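You operate a simulated robot arm through the tools that you are given. There is no shell and no other tool. Be economical: measure what you need, move in short steps, check, and stop when the job is done.

The job below is to be done with a simulated robot arm. You get a single attempt, and the scene is never put back.

JOB
Blow the blue housing from the carousel clean on HARD.
Fine: bring it round to the white pointer first; lid shut for one run; stand it in the CLEAN tray and leave the lid open.

The check looks at the end state, three seconds after you hand in, the way a careful person would. Anything else that was tipped, shoved, dropped, spilled or broken makes it a failure. Lids that push on must go on centred and level and be pressed home; caps that screw on are set level and turned clockwise until they are tight.

ROBOT AND FRAMES
A 7-joint arm with a two-finger parallel gripper, fixed in place. Base frame: the origin is at the foot of the arm, x ahead of it, y to its left, z up; the work surface is at about z = 806. Units: mm, rad, N and s.
Its first joint turns from -2.897 to 2.897 rad. Payload 4.4 kg.
The tool frame sits at the grasp point between the pads (the TCP): z along the fingers, y along the line on which they close. The tips reach 23 mm beyond it. The gripper opens to 94 mm. The fingers are 38 mm wide and 10 mm thick; the gripper's body (54 by 96 mm) begins 39 mm behind the TCP.
Orientation is told as [roll, pitch, yaw] about the base's x, y, z axes, in that order, counted from this pose: with the fingers straight down and closing along the base's y, the tool's x points along the base's -x, its y along +y and its z along -z.

CONTROLS
- The arm moves only by the tool jog_arm. Its argument "targets" is one flat list of numbers, 7 for each row, row after row: the shift along the tool's x, y, z in mm, then the turn, a rotation vector about the tool's x, y, z in rad, then the gripper command, from -1 (shut) to 1 (fully open), values between in proportion. In form: [dx, dy, dz, wx, wy, wz, fingers, dx, dy, dz, wx, wy, wz, fingers, ...]. A call has 1 to 10 rows; each row is the pose to reach, as a shift and turn from the pose commanded when the call began, along the tool's axes at that moment. Each row takes 0.2 s and may step no farther than 50 mm and 0.15 rad from the row before; otherwise, or with a gripper value out of range, the whole call is refused. Where a pose cannot be reached the arm comes as near as it can. A force on the tool above 40 N (or 10 N above the force at the start of the call, whichever is more), or a blocked arm, ends the call early, and 0.2 s more pass. The fingers move at their own pace (about 72 mm/s each) and stop on an object; they squeeze with about 24 N. The grip force told is the motor's: it shows also when the fingers shut on nothing. Time passes only in rows, and 0.2 s behind the last, so rows that repeat a pose let the fingers close. The reply holds the time, the measured pose of the TCP, the force on the tool along the base axes, the opening and the grip force, in the units named above and with some noise.
- Cameras (640 x 400 px; columns grow to the right, rows downward): "scene" is fixed at [397.8, 650.9, 1563]; the picture's right is [-0.63, -0.78, 0.00], its down [-0.59, 0.47, -0.66] and it looks along [0.51, -0.41, -0.75] (base axes); focal length 289 px, centre (320, 200). "wrist" rides on the gripper at [-39, 0, -44] in the tool frame; the picture's right is [0.00, -1.00, 0.00], its down [0.97, 0.00, -0.24] and it looks along [0.24, 0.00, 0.97] (tool axes); focal length 218 px, centre (320, 200). There is no depth. A picture from a camera that has moved, and an enlarged one, comes with that camera's place and axes in the base frame and with its lens. The place of the scene camera against the robot may be out by one fixed shift of up to 12 mm in any direction.
- snapshot(camera): a new picture of that camera. It takes no simulated time.
- close_up(camera, box): a new picture of the part [left, top, right, bottom] of that camera's present view, enlarged. It takes no simulated time.
- hand_in(): hands the job in; it is judged then, once.

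Go step by step. Nothing tells you positions but the pictures and the camera data: compare them with the known pose of the tool, close in by small moves and look again before you grip or let go. The budget is 120 turns and 68 pictures, counting those below and the enlarged ones. Unless the task says otherwise, let go and move clear before handing in, and close with one line.

The tools are called by a JSON object that holds its "fn" and its "kwargs". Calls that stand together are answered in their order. jog_arm: Moves the arm, as the interface text tells. Its arguments: {"type":"object","properties":{"targets":{"type":"array"}},"required":["targets"]} The other tools are called the same way: snapshot (camera) takes a picture; close_up (camera, box) takes an enlarged picture of a part of a camera's view; hand_in () hands the job in.

At the start:

```text
time_s: 0.0
eef_pos: [559.3, 305.5, 1268.0]
tcp_rot: [0.0, 0.0, 0.0]
ft_force: [-0.1, -0.5, 0.2]
width: 94.0
gripper_force: 0.1
```

scene: 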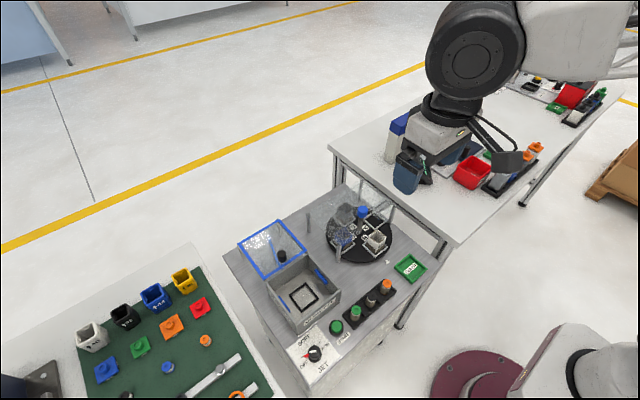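
wrist: 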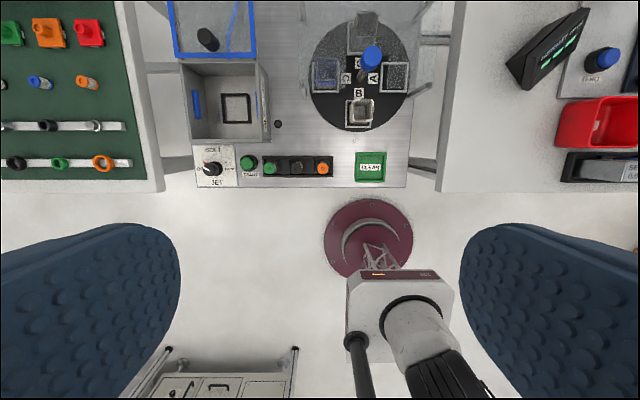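

I see a machine with an open-lidded chamber, a carousel with slots, a CLEAN tray, a dial and buttons. I'll look closer at each part first.

{"fn": "close_up", "kwargs": {"camera": "scene", "box": [220, 180, 440, 390]}}

{"fn": "close_up", "kwargs": {"camera": "wrist", "box": [160, 0, 440, 200]}}

{"fn": "close_up", "kwargs": {"camera": "scene", "box": [310, 190, 430, 290]}}

```text
1.90 times, centred on (330, 285) of scene
camera zoom: at [397.8, 650.9, 1563.0], right [-0.63, -0.78, 0.0], down [-0.59, 0.47, -0.66], along [0.51, -0.41, -0.75], focal length 551 px, centre (301, 38)
```

zoom: 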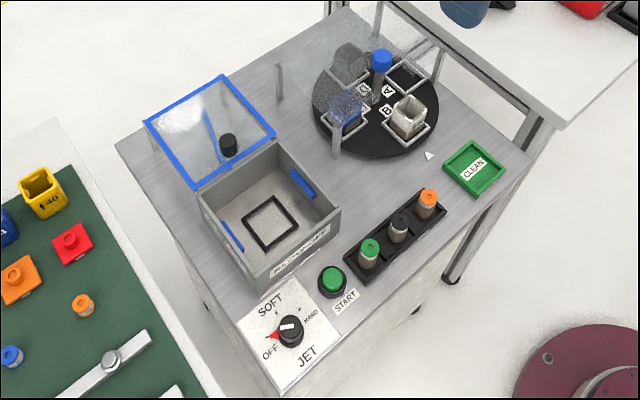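

```text
2.00 times, centred on (300, 100) of wrist
camera zoom: at [598.3, 305.9, 1311.9], right [0.0, -1.0, 0.0], down [-0.97, 0.0, 0.24], along [-0.24, 0.0, -0.97], focal length 436 px, centre (360, 400)
```

zoom: 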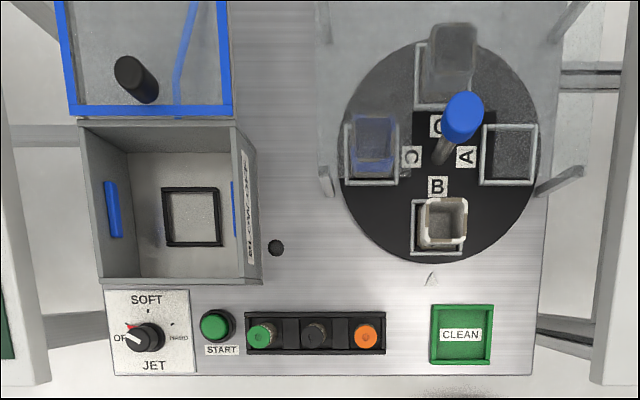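

```text
4.00 times, centred on (370, 240) of scene
camera zoom: at [397.8, 650.9, 1563.0], right [-0.63, -0.78, 0.0], down [-0.59, 0.47, -0.66], along [0.51, -0.41, -0.75], focal length 1157 px, centre (120, 40)
```

zoom: 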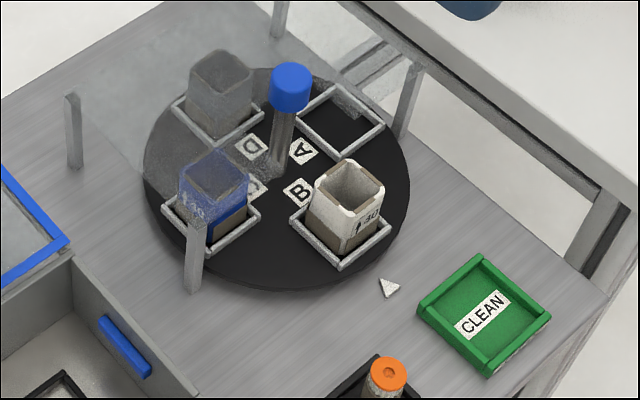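

The blue housing is in slot C (left), and slot B with the white one is at the pointer. I need clearer views of the dial, the chamber and the lid.

{"fn": "close_up", "kwargs": {"camera": "scene", "box": [280, 310, 370, 370]}}

{"fn": "close_up", "kwargs": {"camera": "scene", "box": [230, 210, 350, 330]}}

{"fn": "jog_arm", "kwargs": {"targets": [0, 30, 40, 0, 0, 0, 1, 0, 60, 80, 0, 0, 0, 1, 0, 90, 120, 0, 0, 0, 1, 0, 120, 160, 0, 0, 0, 1]}}

{"fn": "snapshot", "kwargs": {"camera": "wrist"}}

```text
6.67 times, centred on (325, 340) of scene
camera zoom: at [397.8, 650.9, 1563.0], right [-0.63, -0.78, 0.0], down [-0.59, 0.47, -0.66], along [0.51, -0.41, -0.75], focal length 1929 px, centre (287, -733)
```

zoom: 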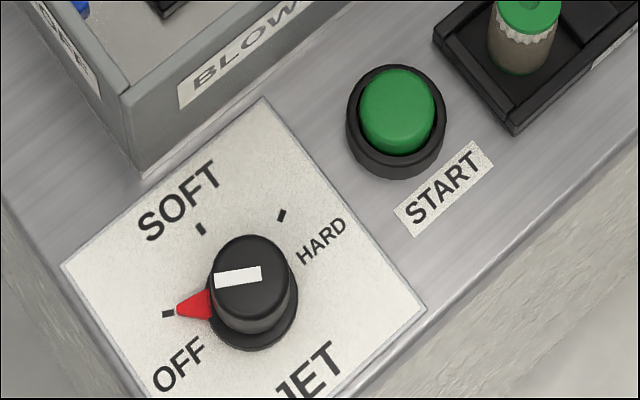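

```text
3.33 times, centred on (290, 270) of scene
camera zoom: at [397.8, 650.9, 1563.0], right [-0.63, -0.78, 0.0], down [-0.59, 0.47, -0.66], along [0.51, -0.41, -0.75], focal length 964 px, centre (420, -33)
```

zoom: 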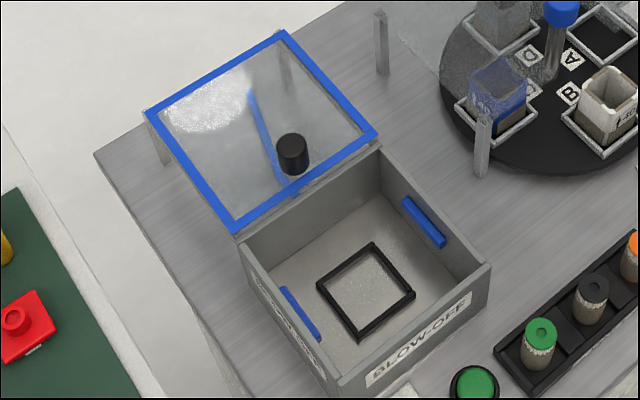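

```text
time_s: 1.0
eef_pos: [559.2, 427.0, 1107.7]
tcp_rot: [0.002, -0.003, 0.0]
ft_force: [-1.0, 0.8, 1.3]
width: 93.8
gripper_force: 0.1
```

```text
60 pictures are left
camera wrist: at [598.2, 426.1, 1152.4], right [0.0, -1.0, 0.0], down [-0.97, 0.0, 0.24], along [-0.24, 0.0, -0.97], focal length 218 px, centre (320, 200)
```

wrist: 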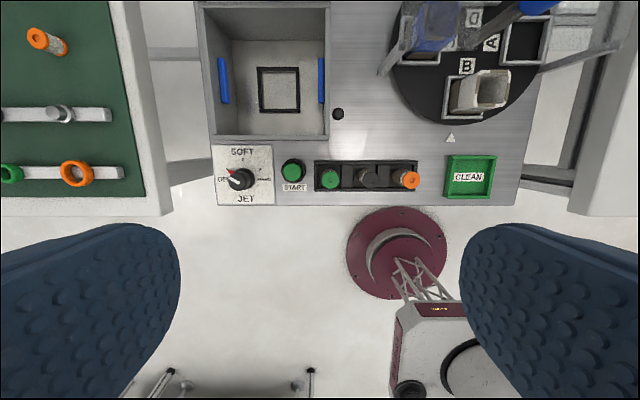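

The lid slides on rails with its handle at the front edge, and the dial sits at OFF. Next I'll enlarge the dial from above, then move to view the carousel.

{"fn": "close_up", "kwargs": {"camera": "wrist", "box": [200, 130, 320, 210]}}

{"fn": "jog_arm", "kwargs": {"targets": [-16, -41, 0, 0, 0, 0, 1, -32, -82, 0, 0, 0, 0, 1, -48, -123, 0, 0, 0, 0, 1, -64, -164, 0, 0, 0, 0, 1, -81, -203, 0, 0, 0, 0, 1]}}

{"fn": "close_up", "kwargs": {"camera": "wrist", "box": [200, 0, 440, 150]}}

```text
5.00 times, centred on (260, 170) of wrist
camera zoom: at [598.2, 426.1, 1152.4], right [0.0, -1.0, 0.0], down [-0.97, 0.0, 0.24], along [-0.24, 0.0, -0.97], focal length 1091 px, centre (620, 350)
```

zoom: 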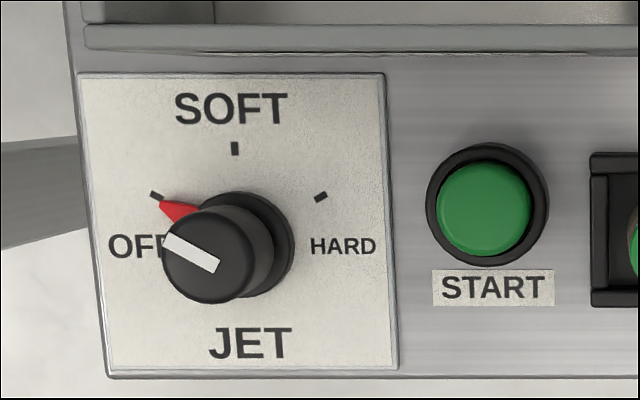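

```text
time_s: 2.2
eef_pos: [640.5, 224.9, 1106.6]
tcp_rot: [0.0, 0.0, 0.0]
ft_force: [0.3, 0.2, -0.3]
width: 93.9
gripper_force: 0.0
```

```text
2.67 times, centred on (320, 75) of wrist
camera zoom: at [680.7, 224.2, 1151.5], right [0.0, -1.0, 0.0], down [-0.97, 0.0, 0.24], along [-0.24, 0.0, -0.97], focal length 582 px, centre (320, 533)
```

zoom: 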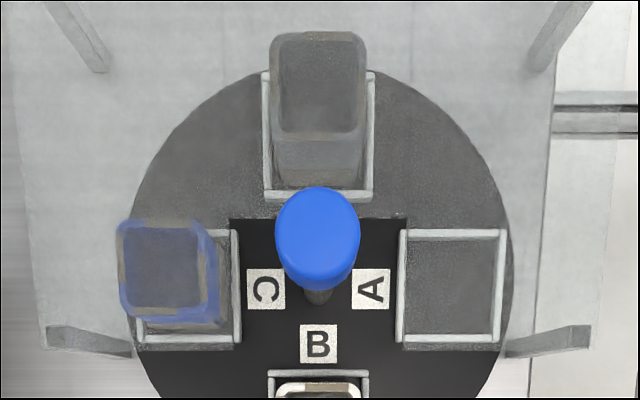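

The dial ticks are OFF/SOFT/HARD, 60° apart, so HARD is 120° clockwise. I'll tilt the wrist camera to look forward and get the heights of the knob, cover and housings.

{"fn": "jog_arm", "kwargs": {"targets": [30, 0, 20, 0, -0.15, 0, 1, 60, 0, 40, 0, -0.3, 0, 1, 90, 0, 60, 0, -0.45, 0, 1, 120, 0, 80, 0, -0.6, 0, 1, 150, 0, 100, 0, -0.75, 0, 1, 180, 0, 110, 0, -0.9, 0, 1, 200, 0, 120, 0, -1.05, 0, 1, 220, 0, 130, 0, -1.2, 0, 1]}}

{"fn": "snapshot", "kwargs": {"camera": "wrist"}}

```text
time_s: 4.0
eef_pos: [416.8, 219.7, 835.7]
tcp_rot: [-0.375, -0.932, 0.332]
ft_force: [0.2, 0.9, 2.2]
width: 93.8
gripper_force: 0.0
```

```text
57 pictures are left
camera wrist: at [402.6, 232.2, 891.0], right [0.03, -0.98, 0.22], down [-0.75, -0.16, -0.65], along [0.67, -0.15, -0.73], focal length 218 px, centre (320, 200)
```

wrist: 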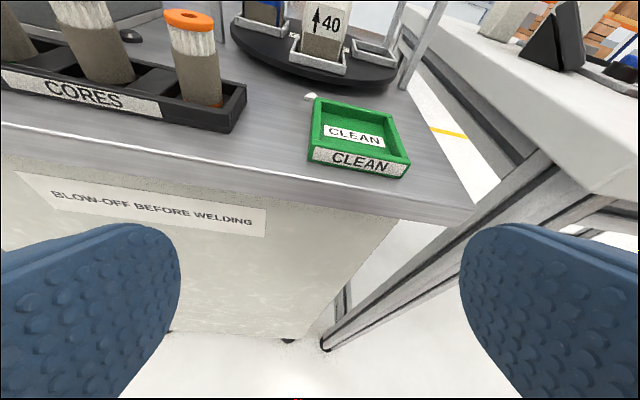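

The arm couldn't reach that tilt and ended up low. I'll back out carefully, starting with a null move to see what the commanded pose is.

{"fn": "jog_arm", "kwargs": {"targets": [0, 0, -20, 0, 0, 0, 1]}}

```text
time_s: 4.4
eef_pos: [404.3, 224.8, 948.5]
tcp_rot: [-0.151, -1.134, 0.14]
ft_force: [0.4, -0.4, 1.0]
width: 94.0
gripper_force: 0.0
```

{"fn": "jog_arm", "kwargs": {"targets": [0, 0, 0, 0, 0, 0, 1, 0, 0, 0, 0, 0, 0, 1]}}

{"fn": "snapshot", "kwargs": {"camera": "wrist"}}

```text
time_s: 5.0
eef_pos: [401.2, 221.6, 985.6]
tcp_rot: [-0.001, -1.202, 0.001]
ft_force: [-0.6, 0.5, 0.0]
width: 94.0
gripper_force: 0.0
```

```text
56 pictures are left
camera wrist: at [374.7, 222.7, 1037.7], right [0.0, -1.0, 0.0], down [-0.57, 0.0, -0.82], along [0.82, 0.0, -0.57], focal length 218 px, centre (320, 200)
```

wrist: 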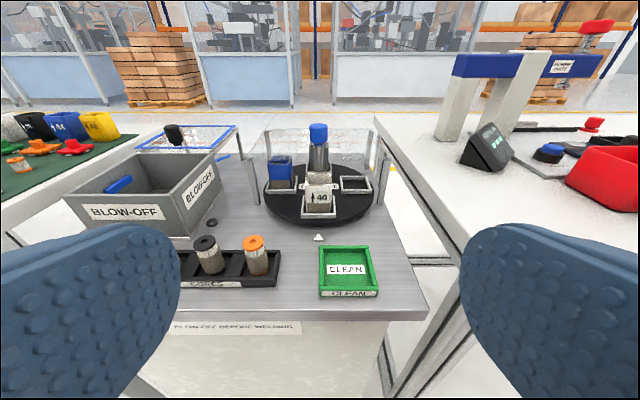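

Now it has settled, giving a nice oblique view. I'll enlarge the carousel and the chamber.

{"fn": "close_up", "kwargs": {"camera": "wrist", "box": [230, 110, 400, 250]}}

{"fn": "close_up", "kwargs": {"camera": "wrist", "box": [60, 110, 260, 250]}}

```text
2.86 times, centred on (315, 180) of wrist
camera zoom: at [374.7, 222.7, 1037.7], right [0.0, -1.0, 0.0], down [-0.57, 0.0, -0.82], along [0.82, 0.0, -0.57], focal length 624 px, centre (334, 257)
```

zoom: 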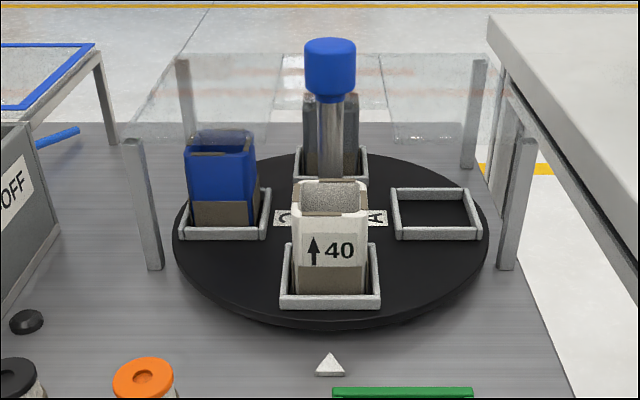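

```text
2.86 times, centred on (160, 180) of wrist
camera zoom: at [374.7, 222.7, 1037.7], right [0.0, -1.0, 0.0], down [-0.57, 0.0, -0.82], along [0.82, 0.0, -0.57], focal length 624 px, centre (777, 257)
```

zoom: 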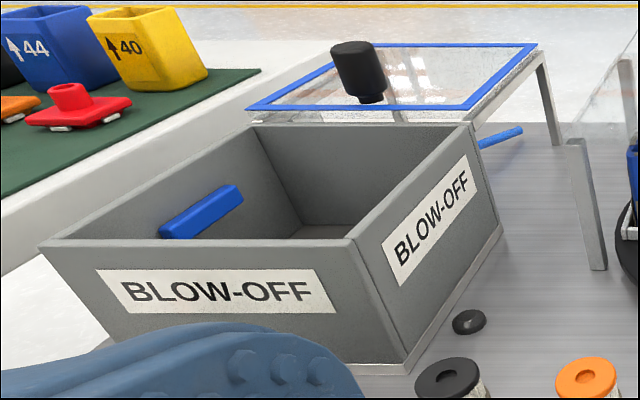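

The knob's cap spans z ≈ 907–934, the cover is at ≈ 892, housing tops are at ≈ 876, and the open notch is at the front. I'll straighten the tool again on the way to the knob at about (736, 224).

{"fn": "jog_arm", "kwargs": {"targets": [-20, 0, 24, 0, 0.15, 0, 1, -39, 0, 48, 0, 0.3, 0, 1, -59, 0, 73, 0, 0.45, 0, 1, -78, 0, 97, 0, 0.6, 0, 1, -98, 0, 121, 0, 0.75, 0, 1, -118, 0, 146, 0, 0.9, 0, 1, -137, 0, 170, 0, 1.05, 0, 1, -157, 0, 194, 0, 1.2, 0, 1, -157, 0, 194, 0, 1.2, 0, 1, -157, 0, 194, 0, 1.2, 0, 1]}}

```text
time_s: 7.2
eef_pos: [639.7, 222.5, 1061.5]
tcp_rot: [0.0, 0.0, 0.0]
ft_force: [-0.6, 0.0, -1.7]
width: 94.1
gripper_force: 0.0
```

{"fn": "jog_arm", "kwargs": {"targets": [-16, 0, 10, 0, 0, 0.131, 1, -32, 0, 20, 0, 0, 0.262, 1, -48, 0, 30, 0, 0, 0.393, 1, -64, 0, 40, 0, 0, 0.524, 1, -80, 0, 50, 0, 0, 0.655, 1, -96, 0, 60, 0, 0, 0.785, 1, -96, 0, 60, 0, 0, 0.785, 1]}}

{"fn": "snapshot", "kwargs": {"camera": "wrist"}}

{"fn": "close_up", "kwargs": {"camera": "scene", "box": [300, 140, 440, 280]}}

```text
time_s: 8.8
eef_pos: [735.2, 221.7, 1001.5]
tcp_rot: [0.0, -0.001, -0.788]
ft_force: [-0.2, 0.4, 0.1]
width: 94.1
gripper_force: 0.1
```

```text
53 pictures are left
camera wrist: at [763.5, 194.7, 1045.0], right [-0.71, -0.71, 0.0], down [-0.69, 0.69, 0.24], along [-0.17, 0.17, -0.97], focal length 218 px, centre (320, 200)
```

wrist: 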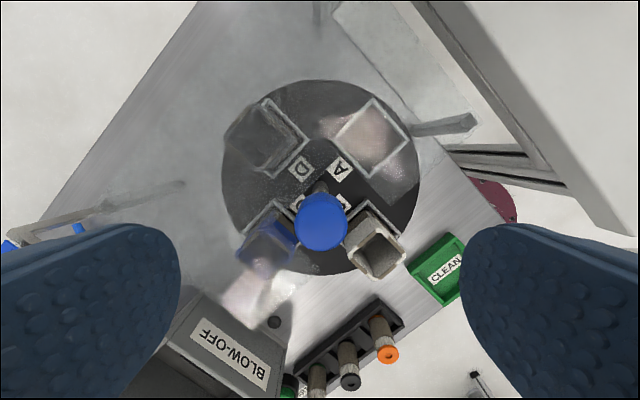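

```text
2.86 times, centred on (370, 210) of scene
camera zoom: at [397.8, 650.9, 1563.0], right [-0.63, -0.78, 0.0], down [-0.59, 0.47, -0.66], along [0.51, -0.41, -0.75], focal length 827 px, centre (177, 171)
```

zoom: 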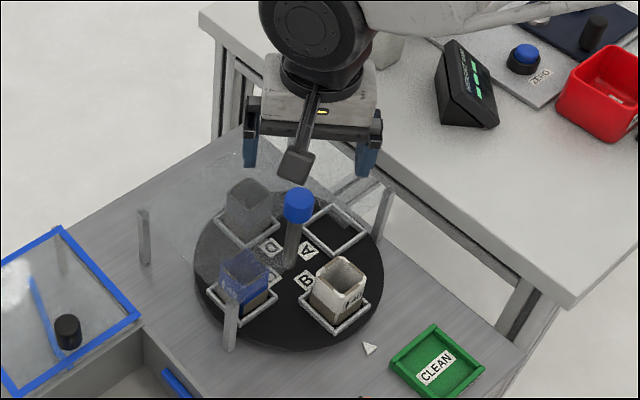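

The knob is centred within a millimetre of the TCP. I'll descend to z ≈ 928 and grip it.

{"fn": "jog_arm", "kwargs": {"targets": [0, 0, 25, 0, 0, 0, 0.6, 0, 0, 50, 0, 0, 0, 0.4, 0, 0, 73, 0, 0, 0, 0.2, 0, 0, 73, 0, 0, 0, -0.2, 0, 0, 73, 0, 0, 0, -0.6, 0, 0, 73, 0, 0, 0, -1, 0, 0, 73, 0, 0, 0, -1]}}

```text
time_s: 10.4
eef_pos: [735.2, 222.9, 928.8]
tcp_rot: [0.0, -0.001, -0.785]
ft_force: [1.6, 0.3, -1.4]
width: 28.6
gripper_force: 45.0
```

Gripped at 28.6 mm. Now I'll turn it CCW in steps.

{"fn": "jog_arm", "kwargs": {"targets": [0, 0, 0, 0, 0, -0.1, -1, 0, 0, 0, 0, 0, -0.2, -1, 0, 0, 0, 0, 0, -0.3, -1, 0, 0, 0, 0, 0, -0.4, -1, 0, 0, 0, 0, 0, -0.5, -1]}}

{"fn": "close_up", "kwargs": {"camera": "scene", "box": [300, 140, 440, 280]}}

```text
time_s: 11.6
eef_pos: [735.7, 224.3, 928.7]
tcp_rot: [0.001, -0.004, -0.294]
ft_force: [6.0, 7.3, -5.5]
width: 29.0
gripper_force: 45.4
stopped in row 5: the force on the tool passed its limit (the readings are from after the stop); the commanded pose is now the measured one
```

```text
2.86 times, centred on (370, 210) of scene
camera zoom: at [397.8, 650.9, 1563.0], right [-0.63, -0.78, 0.0], down [-0.59, 0.47, -0.66], along [0.51, -0.41, -0.75], focal length 827 px, centre (177, 171)
```

zoom: 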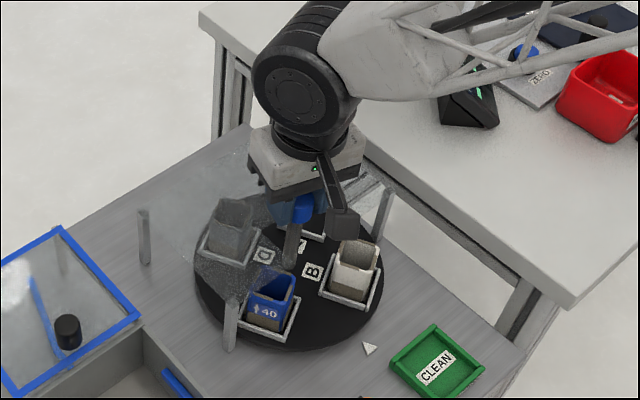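

The carousel follows (~28° done); the stop looks like a brief lateral force. I'll continue with gentler steps.

{"fn": "jog_arm", "kwargs": {"targets": [0, 0, 0, 0, 0, -0.06, -1, 0, 0, 0, 0, 0, -0.12, -1, 0, 0, 0, 0, 0, -0.18, -1, 0, 0, 0, 0, 0, -0.24, -1, 0, 0, 0, 0, 0, -0.3, -1, 0, 0, 0, 0, 0, -0.36, -1, 0, 0, 0, 0, 0, -0.42, -1, 0, 0, 0, 0, 0, -0.48, -1, 0, 0, 0, 0, 0, -0.54, -1]}}

```text
time_s: 12.5
eef_pos: [735.2, 223.9, 929.1]
tcp_rot: [0.002, -0.004, -0.114]
ft_force: [5.3, 10.3, -3.7]
width: 28.8
gripper_force: 45.2
stopped in row 4: the force on the tool passed its limit (the readings are from after the stop); the commanded pose is now the measured one
```

{"fn": "jog_arm", "kwargs": {"targets": [0, 0, 0, 0, 0, 0, 0, 0, 0, 0, 0, 0, 0, 0]}}

{"fn": "snapshot", "kwargs": {"camera": "wrist"}}

```text
time_s: 13.1
eef_pos: [736.0, 224.7, 928.5]
tcp_rot: [0.002, -0.003, -0.113]
ft_force: [0.1, 0.7, 0.7]
width: 47.1
gripper_force: 0.1
```

```text
50 pictures are left
camera wrist: at [775.0, 219.6, 973.1], right [-0.11, -0.99, 0.0], down [-0.97, 0.11, 0.24], along [-0.24, 0.03, -0.97], focal length 218 px, centre (320, 200)
```

wrist: 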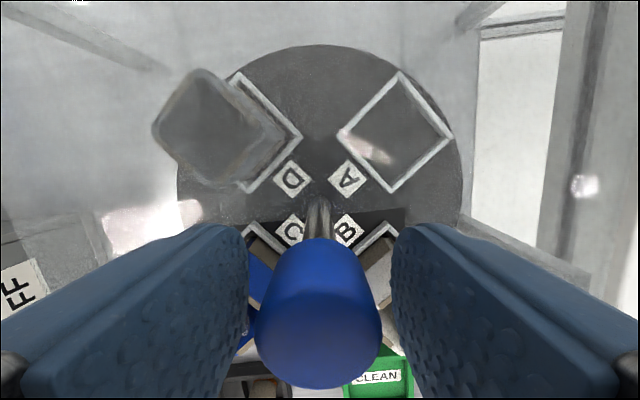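

Released, the force is zero; the carousel has come ~39°. I'll re-grip and check the side force.

{"fn": "jog_arm", "kwargs": {"targets": [0, 0, 0, 0, 0, 0, -1, 0, 0, 0, 0, 0, 0, -1, 0, 0, 0, 0, 0, 0, -1]}}

{"fn": "jog_arm", "kwargs": {"targets": [0, 0, 0, 0, 0, -0.04, -1, 0, 0, 0, 0, 0, -0.08, -1, 0, 0, 0, 0, 0, -0.12, -1, 0, 0, 0, 0, 0, -0.16, -1]}}

```text
time_s: 13.9
eef_pos: [735.7, 224.8, 929.6]
tcp_rot: [0.003, -0.006, -0.114]
ft_force: [1.8, 11.3, -1.6]
width: 29.1
gripper_force: 44.8
```

```text
time_s: 14.9
eef_pos: [735.4, 226.0, 928.3]
tcp_rot: [0.001, -0.004, 0.047]
ft_force: [2.8, 34.5, -4.4]
width: 28.9
gripper_force: 44.7
```

The side force points to +y, so the axis lies a little farther that way. I'll shift +1.5 mm in y and watch.

{"fn": "jog_arm", "kwargs": {"targets": [0, 1.5, 0, 0, 0, 0, -1, 0, 1.5, 0, 0, 0, 0, -1]}}

```text
time_s: 15.5
eef_pos: [735.3, 225.6, 928.8]
tcp_rot: [0.0, -0.003, 0.047]
ft_force: [-7.5, 3.5, 2.3]
width: 29.0
gripper_force: 45.0
```

Force is gone. I'll continue turning.

{"fn": "jog_arm", "kwargs": {"targets": [0, 0, 0, 0, 0, -0.05, -1, 0, 0, 0, 0, 0, -0.1, -1, 0, 0, 0, 0, 0, -0.15, -1, 0, 0, 0, 0, 0, -0.2, -1, 0, 0, 0, 0, 0, -0.25, -1, 0, 0, 0, 0, 0, -0.3, -1]}}

```text
time_s: 16.9
eef_pos: [735.5, 226.2, 929.9]
tcp_rot: [0.002, -0.003, 0.349]
ft_force: [-9.2, 18.3, 0.7]
width: 28.5
gripper_force: 45.3
```

{"fn": "jog_arm", "kwargs": {"targets": [0.1, 1.1, 0, 0, 0, 0, -1, 0.1, 1.1, 0, 0, 0, -0.05, -1, 0.1, 1.1, 0, 0, 0, -0.1, -1, 0.1, 1.1, 0, 0, 0, -0.15, -1, 0.1, 1.1, 0, 0, 0, -0.2, -1, 0.1, 1.1, 0, 0, 0, -0.25, -1]}}

{"fn": "close_up", "kwargs": {"camera": "scene", "box": [300, 140, 440, 280]}}

```text
time_s: 18.3
eef_pos: [734.4, 226.1, 928.1]
tcp_rot: [-0.001, -0.003, 0.599]
ft_force: [-14.0, 17.9, -2.0]
width: 28.8
gripper_force: 44.7
```

```text
2.86 times, centred on (370, 210) of scene
camera zoom: at [397.8, 650.9, 1563.0], right [-0.63, -0.78, 0.0], down [-0.59, 0.47, -0.66], along [0.51, -0.41, -0.75], focal length 827 px, centre (177, 171)
```

zoom: 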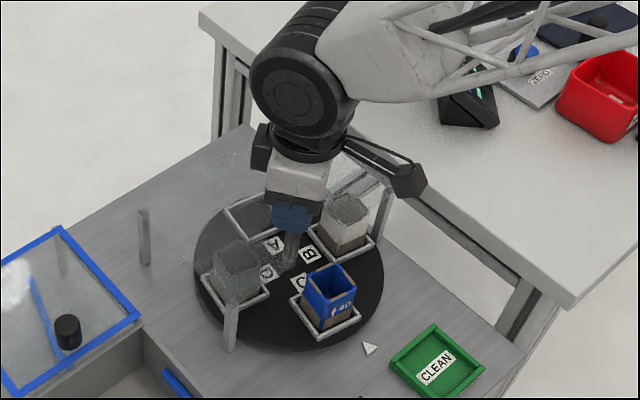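

Nearly there; about 10° more, with another small correction.

{"fn": "jog_arm", "kwargs": {"targets": [0, 1, 0, 0, 0, 0, -1, 0, 1, 0, 0, 0, -0.05, -1, 0, 1, 0, 0, 0, -0.1, -1, 0, 1, 0, 0, 0, -0.15, -1, 0, 1, 0, 0, 0, -0.185, -1, 0, 1, 0, 0, 0, -0.185, -1]}}

{"fn": "snapshot", "kwargs": {"camera": "wrist"}}

```text
time_s: 19.7
eef_pos: [735.0, 226.7, 929.0]
tcp_rot: [-0.003, -0.004, 0.782]
ft_force: [2.1, 9.1, -6.6]
width: 29.0
gripper_force: 44.6
```

```text
48 pictures are left
camera wrist: at [762.9, 255.0, 973.1], right [0.7, -0.71, 0.0], down [-0.69, -0.68, 0.24], along [-0.17, -0.17, -0.97], focal length 218 px, centre (320, 200)
```

wrist: 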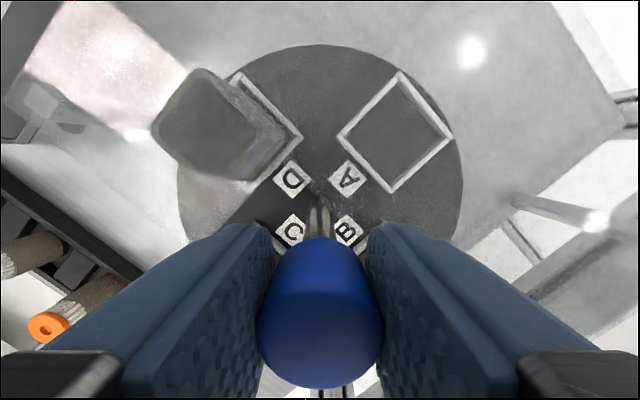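

The carousel is square at the pointer. I'll let go, rise, and go to a view above the front slot.

{"fn": "jog_arm", "kwargs": {"targets": [0, 0, 0, 0, 0, 0, 0, 0, 0, 0, 0, 0, 0, 0.5, 0, 0, 0, 0, 0, 0, 0.7, 0, 0, -30, 0, 0, 0, 0.7, 0, 0, -70, 0, 0, 0, 0.8, 0, 0, -110, 0, 0, 0, 1]}}

{"fn": "jog_arm", "kwargs": {"targets": [15, 15, 0, 0, 0, 0.131, 1, 30, 30, 0, 0, 0, 0.262, 1, 45, 45, 0, 0, 0, 0.393, 1, 60, 60, 0, 0, 0, 0.524, 1, 75, 75, 0, 0, 0, 0.655, 1, 90, 90, 0, 0, 0, 0.785, 1, 90, 90, 0, 0, 0, 0.785, 1]}}

{"fn": "snapshot", "kwargs": {"camera": "wrist"}}

```text
time_s: 21.1
eef_pos: [733.9, 227.2, 1039.6]
tcp_rot: [0.0, 0.0, 0.783]
ft_force: [-0.7, 0.8, -0.9]
width: 93.9
gripper_force: 0.2
```

```text
time_s: 22.7
eef_pos: [605.0, 228.8, 1039.4]
tcp_rot: [0.002, -0.002, -0.005]
ft_force: [0.4, -0.4, 0.3]
width: 94.1
gripper_force: 0.0
```

```text
47 pictures are left
camera wrist: at [645.1, 227.8, 1083.2], right [0.0, -1.0, 0.0], down [-0.97, 0.0, 0.24], along [-0.24, 0.0, -0.97], focal length 218 px, centre (320, 200)
```

wrist: 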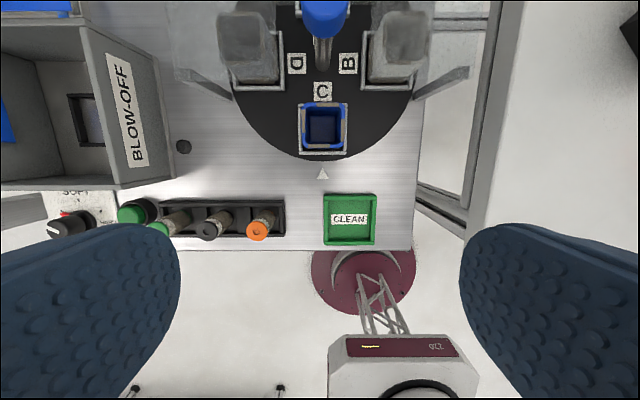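

The blue housing now stands at the pointer, at about (662, 225) with its top near z 876. To keep the gripper body and camera clear of the cover I'll turn to yaw +90° and come over it.

{"fn": "jog_arm", "kwargs": {"targets": [-6, 0, 8, 0, 0, -0.15, 0.4, -12, -1, 16, 0, 0, -0.3, 0.4, -18, -1, 24, 0, 0, -0.45, 0.4, -24, -2, 32, 0, 0, -0.6, 0.4, -30, -2, 40, 0, 0, -0.75, 0.4, -36, -3, 48, 0, 0, -0.9, 0.4, -42, -3, 56, 0, 0, -1.05, 0.4, -48, -4, 64, 0, 0, -1.2, 0.4, -54, -4, 72, 0, 0, -1.35, 0.4, -57, -4, 80, 0, 0, -1.5, 0.4]}}

{"fn": "jog_arm", "kwargs": {"targets": [0, 0, 0, 0, 0, -0.068, 0.4, 0, 0, 0, 0, 0, -0.068, 0.4]}}

{"fn": "snapshot", "kwargs": {"camera": "wrist"}}

{"fn": "close_up", "kwargs": {"camera": "scene", "box": [300, 140, 440, 280]}}

```text
time_s: 24.9
eef_pos: [665.7, 223.4, 959.4]
tcp_rot: [-0.002, -0.001, 1.5]
ft_force: [1.1, -0.7, 0.3]
width: 65.7
gripper_force: 0.1
```

```text
time_s: 25.5
eef_pos: [664.1, 223.8, 959.3]
tcp_rot: [-0.004, -0.002, 1.565]
ft_force: [-0.9, -0.3, 0.2]
width: 66.0
gripper_force: 0.0
```

```text
46 pictures are left
camera wrist: at [665.1, 262.5, 1003.0], right [1.0, -0.01, 0.0], down [-0.01, -0.97, 0.24], along [0.0, -0.24, -0.97], focal length 218 px, centre (320, 200)
```

wrist: 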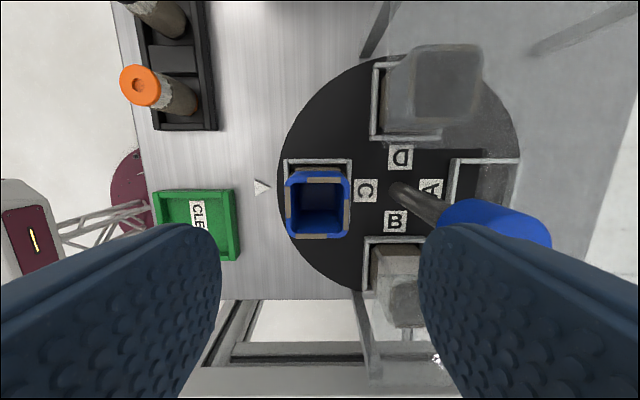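

```text
2.86 times, centred on (370, 210) of scene
camera zoom: at [397.8, 650.9, 1563.0], right [-0.63, -0.78, 0.0], down [-0.59, 0.47, -0.66], along [0.51, -0.41, -0.75], focal length 827 px, centre (177, 171)
```

zoom: 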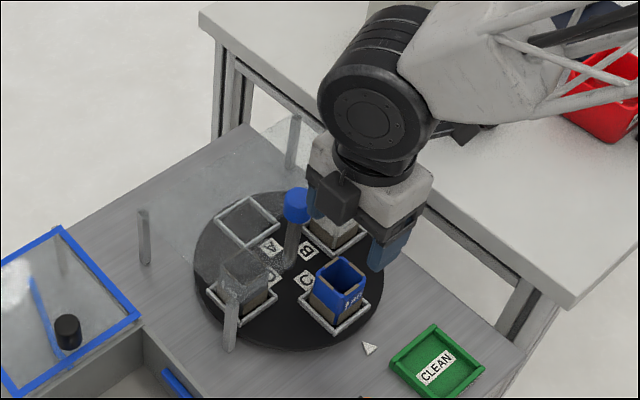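

Housing centre ≈ (663, 227); TCP is at (664, 224). I'll nudge −2 mm in x and +2 mm in y, then descend to z ≈ 863.

{"fn": "jog_arm", "kwargs": {"targets": [-2, 2, 20, 0, 0, 0, 0.4, -2, 2, 45, 0, 0, 0, 0.4, -2, 2, 65, 0, 0, 0, 0.4, -2, 2, 80, 0, 0, 0, 0.4, -2, 2, 96, 0, 0, 0, 0.4, -2, 2, 96, 0, 0, 0, 0.4]}}

{"fn": "close_up", "kwargs": {"camera": "scene", "box": [300, 140, 440, 280]}}

```text
time_s: 26.9
eef_pos: [663.0, 226.9, 862.6]
tcp_rot: [-0.004, -0.001, 1.563]
ft_force: [0.5, -0.5, 0.4]
width: 65.5
gripper_force: 0.1
```

```text
2.86 times, centred on (370, 210) of scene
camera zoom: at [397.8, 650.9, 1563.0], right [-0.63, -0.78, 0.0], down [-0.59, 0.47, -0.66], along [0.51, -0.41, -0.75], focal length 827 px, centre (177, 171)
```

zoom: 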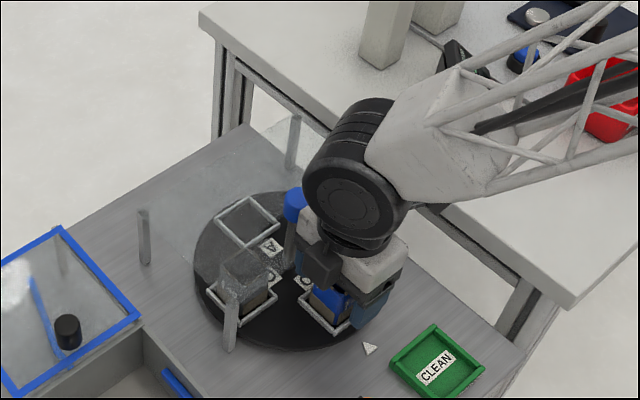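

No contact on the way down. Gripping the housing.

{"fn": "jog_arm", "kwargs": {"targets": [0, 0, 0, 0, 0, 0, 0, 0, 0, 0, 0, 0, 0, -0.4, 0, 0, 0, 0, 0, 0, -0.8, 0, 0, 0, 0, 0, 0, -1]}}

{"fn": "jog_arm", "kwargs": {"targets": [0, 0, -8, 0, 0, 0, -1, 0, 0, -20, 0, 0, 0, -1, 0, 0, -45, 0, 0, 0, -1, 0, 0, -80, 0, 0, 0, -1, 0, 0, -120, 0, 0, 0, -1]}}

{"fn": "close_up", "kwargs": {"camera": "scene", "box": [300, 140, 440, 280]}}

```text
time_s: 27.9
eef_pos: [662.4, 226.2, 864.1]
tcp_rot: [-0.003, -0.002, 1.565]
ft_force: [0.2, 0.9, -0.3]
width: 39.3
gripper_force: 24.0
```

```text
time_s: 29.1
eef_pos: [661.9, 226.2, 982.6]
tcp_rot: [-0.003, 0.001, 1.563]
ft_force: [0.5, -0.2, -0.4]
width: 39.0
gripper_force: 23.6
```

```text
2.86 times, centred on (370, 210) of scene
camera zoom: at [397.8, 650.9, 1563.0], right [-0.63, -0.78, 0.0], down [-0.59, 0.47, -0.66], along [0.51, -0.41, -0.75], focal length 827 px, centre (177, 171)
```

zoom: 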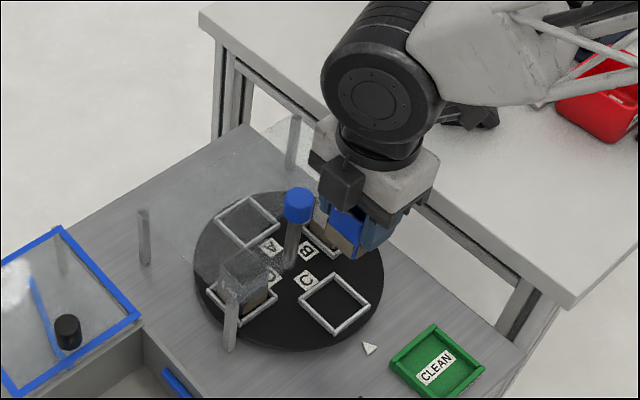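

Lifted cleanly. I'll carry it over the chamber fixture, estimated at (676, 487).

{"fn": "jog_arm", "kwargs": {"targets": [-43, -2, 0, 0, 0, 0, -1, -86, -4, 0, 0, 0, 0, -1, -129, -6, 0, 0, 0, 0, -1, -172, -8, 0, 0, 0, 0, -1, -215, -11, 0, 0, 0, 0, -1, -250, -14, 0, 0, 0, 0, -1, -261, -14, 0, 0, 0, 0, -1]}}

{"fn": "snapshot", "kwargs": {"camera": "wrist"}}

{"fn": "close_up", "kwargs": {"camera": "scene", "box": [220, 190, 370, 330]}}

```text
time_s: 30.7
eef_pos: [677.7, 487.4, 983.3]
tcp_rot: [-0.004, 0.001, 1.565]
ft_force: [0.1, -0.6, 0.5]
width: 39.2
gripper_force: 23.8
```

```text
42 pictures are left
camera wrist: at [679.3, 526.4, 1027.0], right [1.0, -0.01, 0.0], down [-0.01, -0.97, 0.24], along [0.0, -0.24, -0.97], focal length 218 px, centre (320, 200)
```

wrist: 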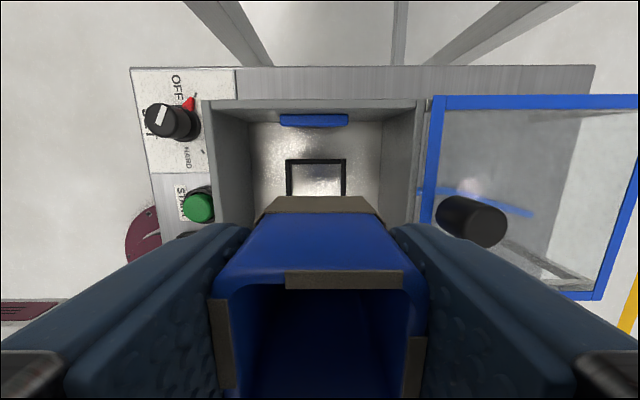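

```text
2.86 times, centred on (295, 260) of scene
camera zoom: at [397.8, 650.9, 1563.0], right [-0.63, -0.78, 0.0], down [-0.59, 0.47, -0.66], along [0.51, -0.41, -0.75], focal length 827 px, centre (391, 29)
```

zoom: 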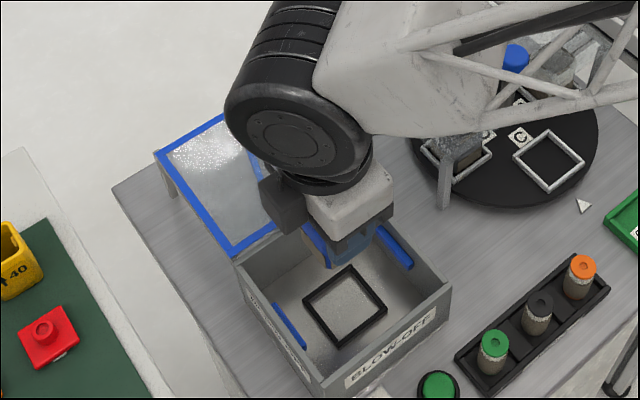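

Fixture centre ≈ (676.4, 485). I'll correct by about a millimetre and lower partway, then look again.

{"fn": "jog_arm", "kwargs": {"targets": [1.4, 1, 25, 0, 0, 0, -1, 1.4, 1, 50, 0, 0, 0, -1, 1.4, 1, 75, 0, 0, 0, -1, 1.4, 1, 100, 0, 0, 0, -1, 1.4, 1, 108, 0, 0, 0, -1, 1.4, 1, 108, 0, 0, 0, -1]}}

{"fn": "snapshot", "kwargs": {"camera": "wrist"}}

{"fn": "close_up", "kwargs": {"camera": "scene", "box": [250, 220, 350, 320]}}

```text
time_s: 32.1
eef_pos: [677.5, 484.9, 874.2]
tcp_rot: [-0.004, -0.004, 1.564]
ft_force: [0.2, 0.0, -0.5]
width: 39.3
gripper_force: 23.6
```

```text
40 pictures are left
camera wrist: at [677.8, 523.9, 919.0], right [1.0, -0.01, 0.0], down [-0.01, -0.97, 0.24], along [0.0, -0.24, -0.97], focal length 218 px, centre (320, 200)
```

wrist: 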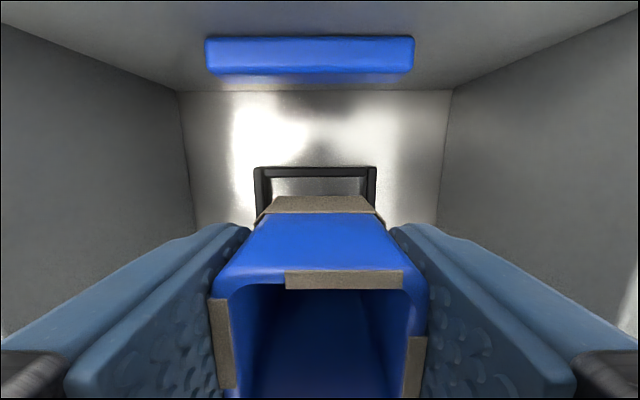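

```text
4.00 times, centred on (300, 270) of scene
camera zoom: at [397.8, 650.9, 1563.0], right [-0.63, -0.78, 0.0], down [-0.59, 0.47, -0.66], along [0.51, -0.41, -0.75], focal length 1157 px, centre (400, -80)
```

zoom: 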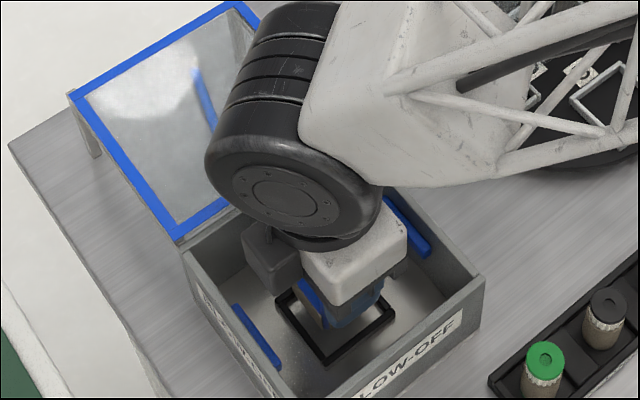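

The housing needs to go about −2 mm in x and +3 mm in y to centre in the frame. Then I'll lower gently until it touches.

{"fn": "jog_arm", "kwargs": {"targets": [-3, 2.2, 0, 0, 0, 0, -1, -3, 2.2, 6, 0, 0, 0, -1, -3, 2.2, 10, 0, 0, 0, -1]}}

{"fn": "snapshot", "kwargs": {"camera": "wrist"}}

```text
time_s: 32.9
eef_pos: [674.0, 488.2, 865.6]
tcp_rot: [-0.005, -0.002, 1.566]
ft_force: [-0.1, 0.1, -0.1]
width: 39.5
gripper_force: 23.5
```

```text
38 pictures are left
camera wrist: at [675.3, 527.3, 909.2], right [1.0, -0.01, 0.0], down [-0.01, -0.97, 0.24], along [0.0, -0.24, -0.97], focal length 218 px, centre (320, 200)
```

wrist: 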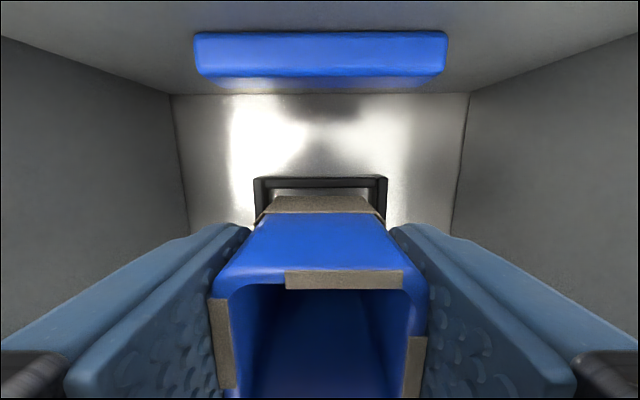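

Well centred in the frame now. Lowering to touch.

{"fn": "jog_arm", "kwargs": {"targets": [0, 0, 2, 0, 0, 0, -1, 0, 0, 4, 0, 0, 0, -1, 0, 0, 6, 0, 0, 0, -1, 0, 0, 7, 0, 0, 0, -1, 0, 0, 8, 0, 0, 0, -1, 0, 0, 9, 0, 0, 0, -1]}}

```text
time_s: 34.3
eef_pos: [675.4, 489.2, 855.8]
tcp_rot: [-0.004, -0.001, 1.563]
ft_force: [-0.7, -0.3, 0.5]
width: 39.5
gripper_force: 24.5
```

{"fn": "jog_arm", "kwargs": {"targets": [0, 0, 1, 0, 0, 0, -1, 0, 0, 2, 0, 0, 0, -1, 0, 0, 3, 0, 0, 0, -1, 0, 0, 4, 0, 0, 0, -1]}}

{"fn": "snapshot", "kwargs": {"camera": "wrist"}}

```text
time_s: 35.3
eef_pos: [674.9, 489.1, 852.4]
tcp_rot: [-0.003, 0.0, 1.563]
ft_force: [-2.1, -1.0, 6.8]
width: 39.3
gripper_force: 24.0
```

```text
37 pictures are left
camera wrist: at [676.0, 527.6, 896.8], right [1.0, -0.01, 0.0], down [-0.01, -0.97, 0.24], along [0.0, -0.24, -0.97], focal length 218 px, centre (320, 200)
```

wrist: 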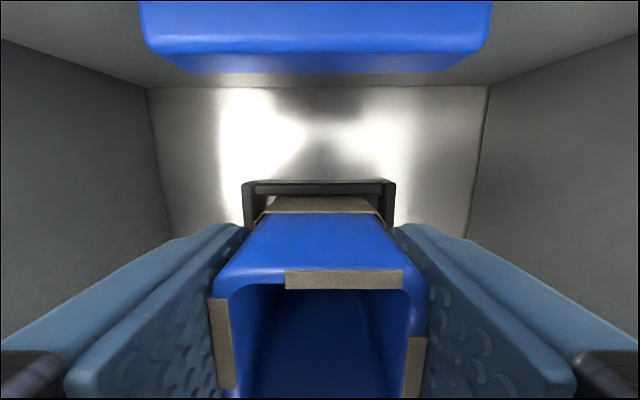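

Resting on the chamber floor inside the frame. Release and rise.

{"fn": "jog_arm", "kwargs": {"targets": [0, 0, 0, 0, 0, 0, -0.1, 0, 0, 0, 0, 0, 0, 0.3, 0, 0, 0, 0, 0, 0, 0.4, 0, 0, -20, 0, 0, 0, 0.4, 0, 0, -50, 0, 0, 0, 0.4, 0, 0, -90, 0, 0, 0, 0.4, 0, 0, -130, 0, 0, 0, 0.4]}}

{"fn": "snapshot", "kwargs": {"camera": "wrist"}}

{"fn": "close_up", "kwargs": {"camera": "scene", "box": [220, 200, 350, 320]}}

```text
time_s: 36.9
eef_pos: [673.6, 488.5, 982.0]
tcp_rot: [-0.002, 0.001, 1.562]
ft_force: [-1.0, 0.3, -0.6]
width: 65.6
gripper_force: 0.1
```

```text
36 pictures are left
camera wrist: at [674.4, 527.1, 1026.5], right [1.0, -0.01, 0.0], down [-0.01, -0.97, 0.24], along [0.0, -0.24, -0.97], focal length 218 px, centre (320, 200)
```

wrist: 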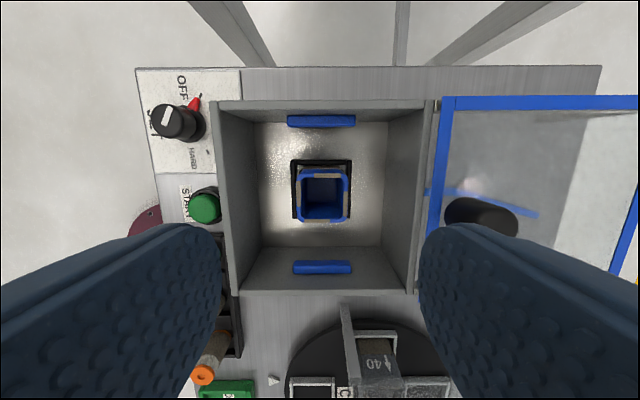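

```text
3.33 times, centred on (285, 260) of scene
camera zoom: at [397.8, 650.9, 1563.0], right [-0.63, -0.78, 0.0], down [-0.59, 0.47, -0.66], along [0.51, -0.41, -0.75], focal length 964 px, centre (437, 0)
```

zoom: 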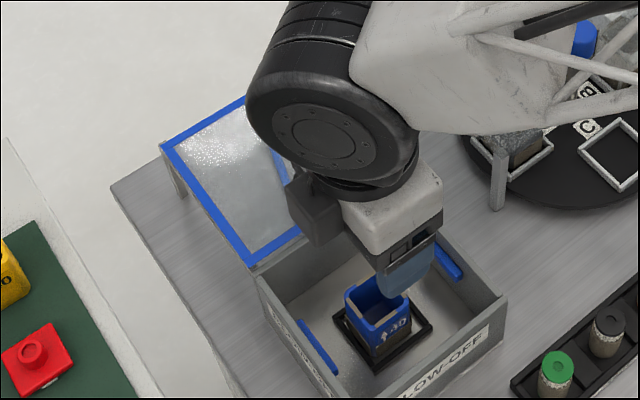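

The housing is standing in the fixture. Next, the lid: I'll move above its handle to measure it.

{"fn": "jog_arm", "kwargs": {"targets": [0, -40, -9, 0, 0, 0, 0.4, 0, -83, -18, 0, 0, 0, 0.4, 0, -83, -18, 0, 0, 0, 0.4]}}

{"fn": "snapshot", "kwargs": {"camera": "wrist"}}

{"fn": "close_up", "kwargs": {"camera": "scene", "box": [220, 170, 350, 290]}}

```text
time_s: 37.7
eef_pos: [757.0, 487.1, 1000.6]
tcp_rot: [-0.005, -0.003, 1.565]
ft_force: [-0.7, 0.2, 0.0]
width: 66.0
gripper_force: 0.0
```

```text
34 pictures are left
camera wrist: at [759.0, 526.5, 1044.4], right [1.0, -0.01, 0.0], down [-0.01, -0.97, 0.24], along [0.0, -0.24, -0.97], focal length 218 px, centre (320, 200)
```

wrist: 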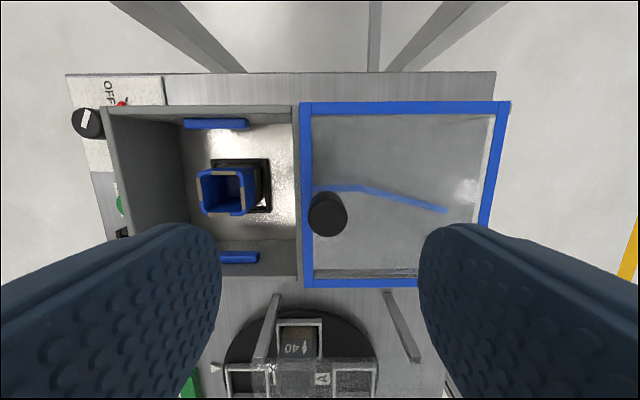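

```text
3.33 times, centred on (285, 230) of scene
camera zoom: at [397.8, 650.9, 1563.0], right [-0.63, -0.78, 0.0], down [-0.59, 0.47, -0.66], along [0.51, -0.41, -0.75], focal length 964 px, centre (437, 100)
```

zoom: 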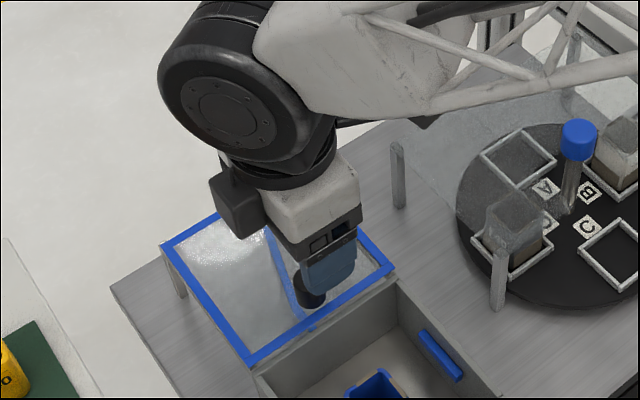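

Handle centre ≈ (763.5, 484.5), spanning z ≈ 890–925, Ø25. I'll descend around it to z ≈ 918 and grip.

{"fn": "jog_arm", "kwargs": {"targets": [2.6, -6.5, 20, 0, 0, 0, 0.2, 2.6, -6.5, 45, 0, 0, 0, 0.2, 2.6, -6.5, 65, 0, 0, 0, 0.2, 2.6, -6.5, 82, 0, 0, 0, 0.2, 2.6, -6.5, 82, 0, 0, 0, -0.2, 2.6, -6.5, 82, 0, 0, 0, -0.6, 2.6, -6.5, 82, 0, 0, 0, -1, 2.6, -6.5, 82, 0, 0, 0, -1]}}

{"fn": "close_up", "kwargs": {"camera": "scene", "box": [220, 170, 350, 290]}}

```text
time_s: 39.5
eef_pos: [763.5, 483.8, 919.3]
tcp_rot: [-0.001, 0.0, 1.566]
ft_force: [-24.7, -3.6, 5.5]
width: 23.6
gripper_force: 45.5
```

```text
3.33 times, centred on (285, 230) of scene
camera zoom: at [397.8, 650.9, 1563.0], right [-0.63, -0.78, 0.0], down [-0.59, 0.47, -0.66], along [0.51, -0.41, -0.75], focal length 964 px, centre (437, 100)
```

zoom: 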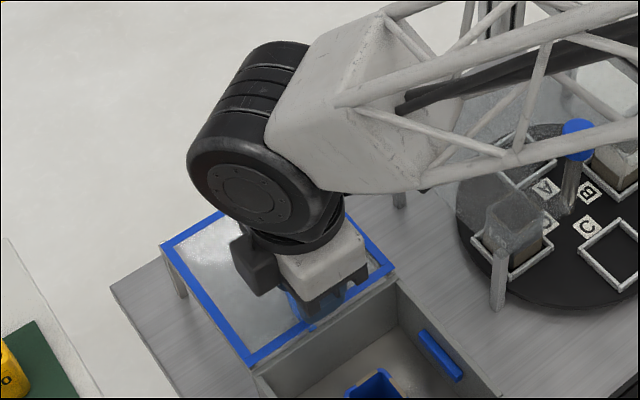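

Gripped at 23.6 mm; now I'll pull toward −x gently and see if the lid slides.

{"fn": "jog_arm", "kwargs": {"targets": [0, 3, 0, 0, 0, 0, -1, 0, 8, 0, 0, 0, 0, -1, 0, 14, 0, 0, 0, 0, -1, 0, 22, 0, 0, 0, 0, -1, 0, 30, 0, 0, 0, 0, -1]}}

{"fn": "close_up", "kwargs": {"camera": "scene", "box": [220, 170, 350, 290]}}

```text
time_s: 40.7
eef_pos: [734.4, 484.8, 918.9]
tcp_rot: [-0.004, -0.001, 1.563]
ft_force: [0.3, -11.2, -3.9]
width: 23.6
gripper_force: 44.9
```

```text
3.33 times, centred on (285, 230) of scene
camera zoom: at [397.8, 650.9, 1563.0], right [-0.63, -0.78, 0.0], down [-0.59, 0.47, -0.66], along [0.51, -0.41, -0.75], focal length 964 px, centre (437, 100)
```

zoom: 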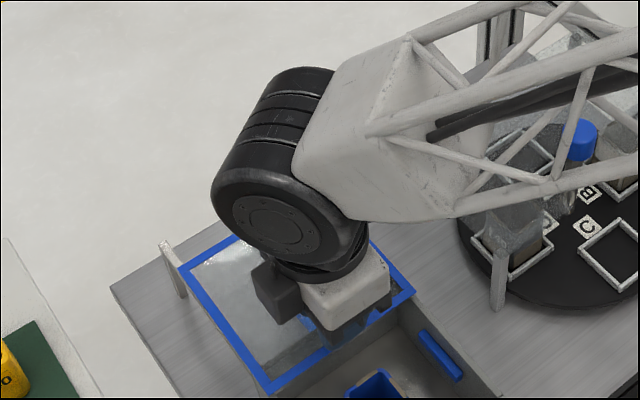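

The lid slides. Continuing to shut it.

{"fn": "jog_arm", "kwargs": {"targets": [0.7, 12, 0, 0, 0, 0, -1, 0.7, 25, 0, 0, 0, 0, -1, 0.7, 38, 0, 0, 0, 0, -1, 0.7, 51, 0, 0, 0, 0, -1, 0.7, 64, 0, 0, 0, 0, -1, 0.7, 77, 0, 0, 0, 0, -1, 0.7, 88, 0, 0, 0, 0, -1, 0.7, 94, 0, 0, 0, 0, -1]}}

{"fn": "snapshot", "kwargs": {"camera": "wrist"}}

```text
time_s: 42.5
eef_pos: [640.7, 485.6, 918.0]
tcp_rot: [-0.004, -0.002, 1.564]
ft_force: [1.4, -6.2, -2.3]
width: 23.5
gripper_force: 45.4
```

```text
30 pictures are left
camera wrist: at [641.2, 523.7, 962.4], right [1.0, -0.01, 0.0], down [-0.01, -0.97, 0.24], along [0.0, -0.24, -0.97], focal length 218 px, centre (320, 200)
```

wrist: 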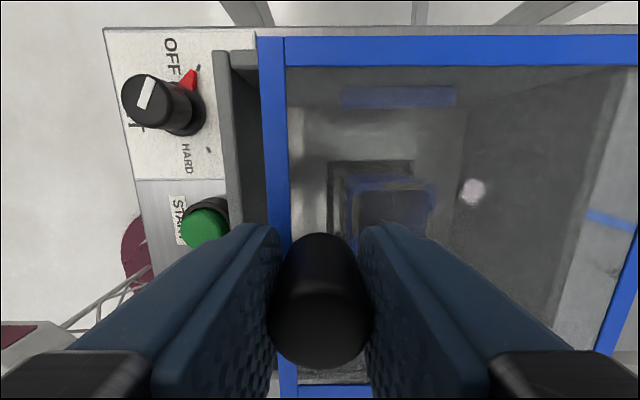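

About 15 mm to go. I'll ease it to the stop.

{"fn": "jog_arm", "kwargs": {"targets": [0.5, 4, 0, 0, 0, 0, -1, 0.5, 8, 0, 0, 0, 0, -1, 0.5, 11, 0, 0, 0, 0, -1, 0.5, 13, 0, 0, 0, 0, -1, 0.5, 15, 0, 0, 0, 0, -1, 0.5, 16.5, 0, 0, 0, 0, -1, 0.5, 18, 0, 0, 0, 0, -1]}}

{"fn": "snapshot", "kwargs": {"camera": "wrist"}}

```text
time_s: 44.1
eef_pos: [623.5, 485.9, 918.7]
tcp_rot: [-0.003, -0.002, 1.564]
ft_force: [11.7, 8.5, 8.1]
width: 23.8
gripper_force: 45.2
```

```text
29 pictures are left
camera wrist: at [623.7, 523.7, 962.4], right [1.0, -0.01, 0.0], down [-0.01, -0.97, 0.24], along [0.0, -0.24, -0.97], focal length 218 px, centre (320, 200)
```

wrist: 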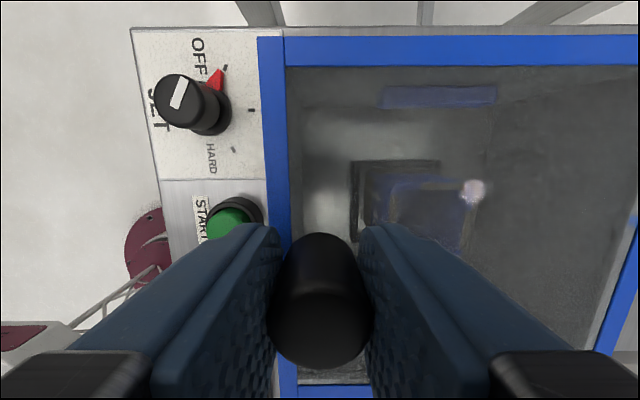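

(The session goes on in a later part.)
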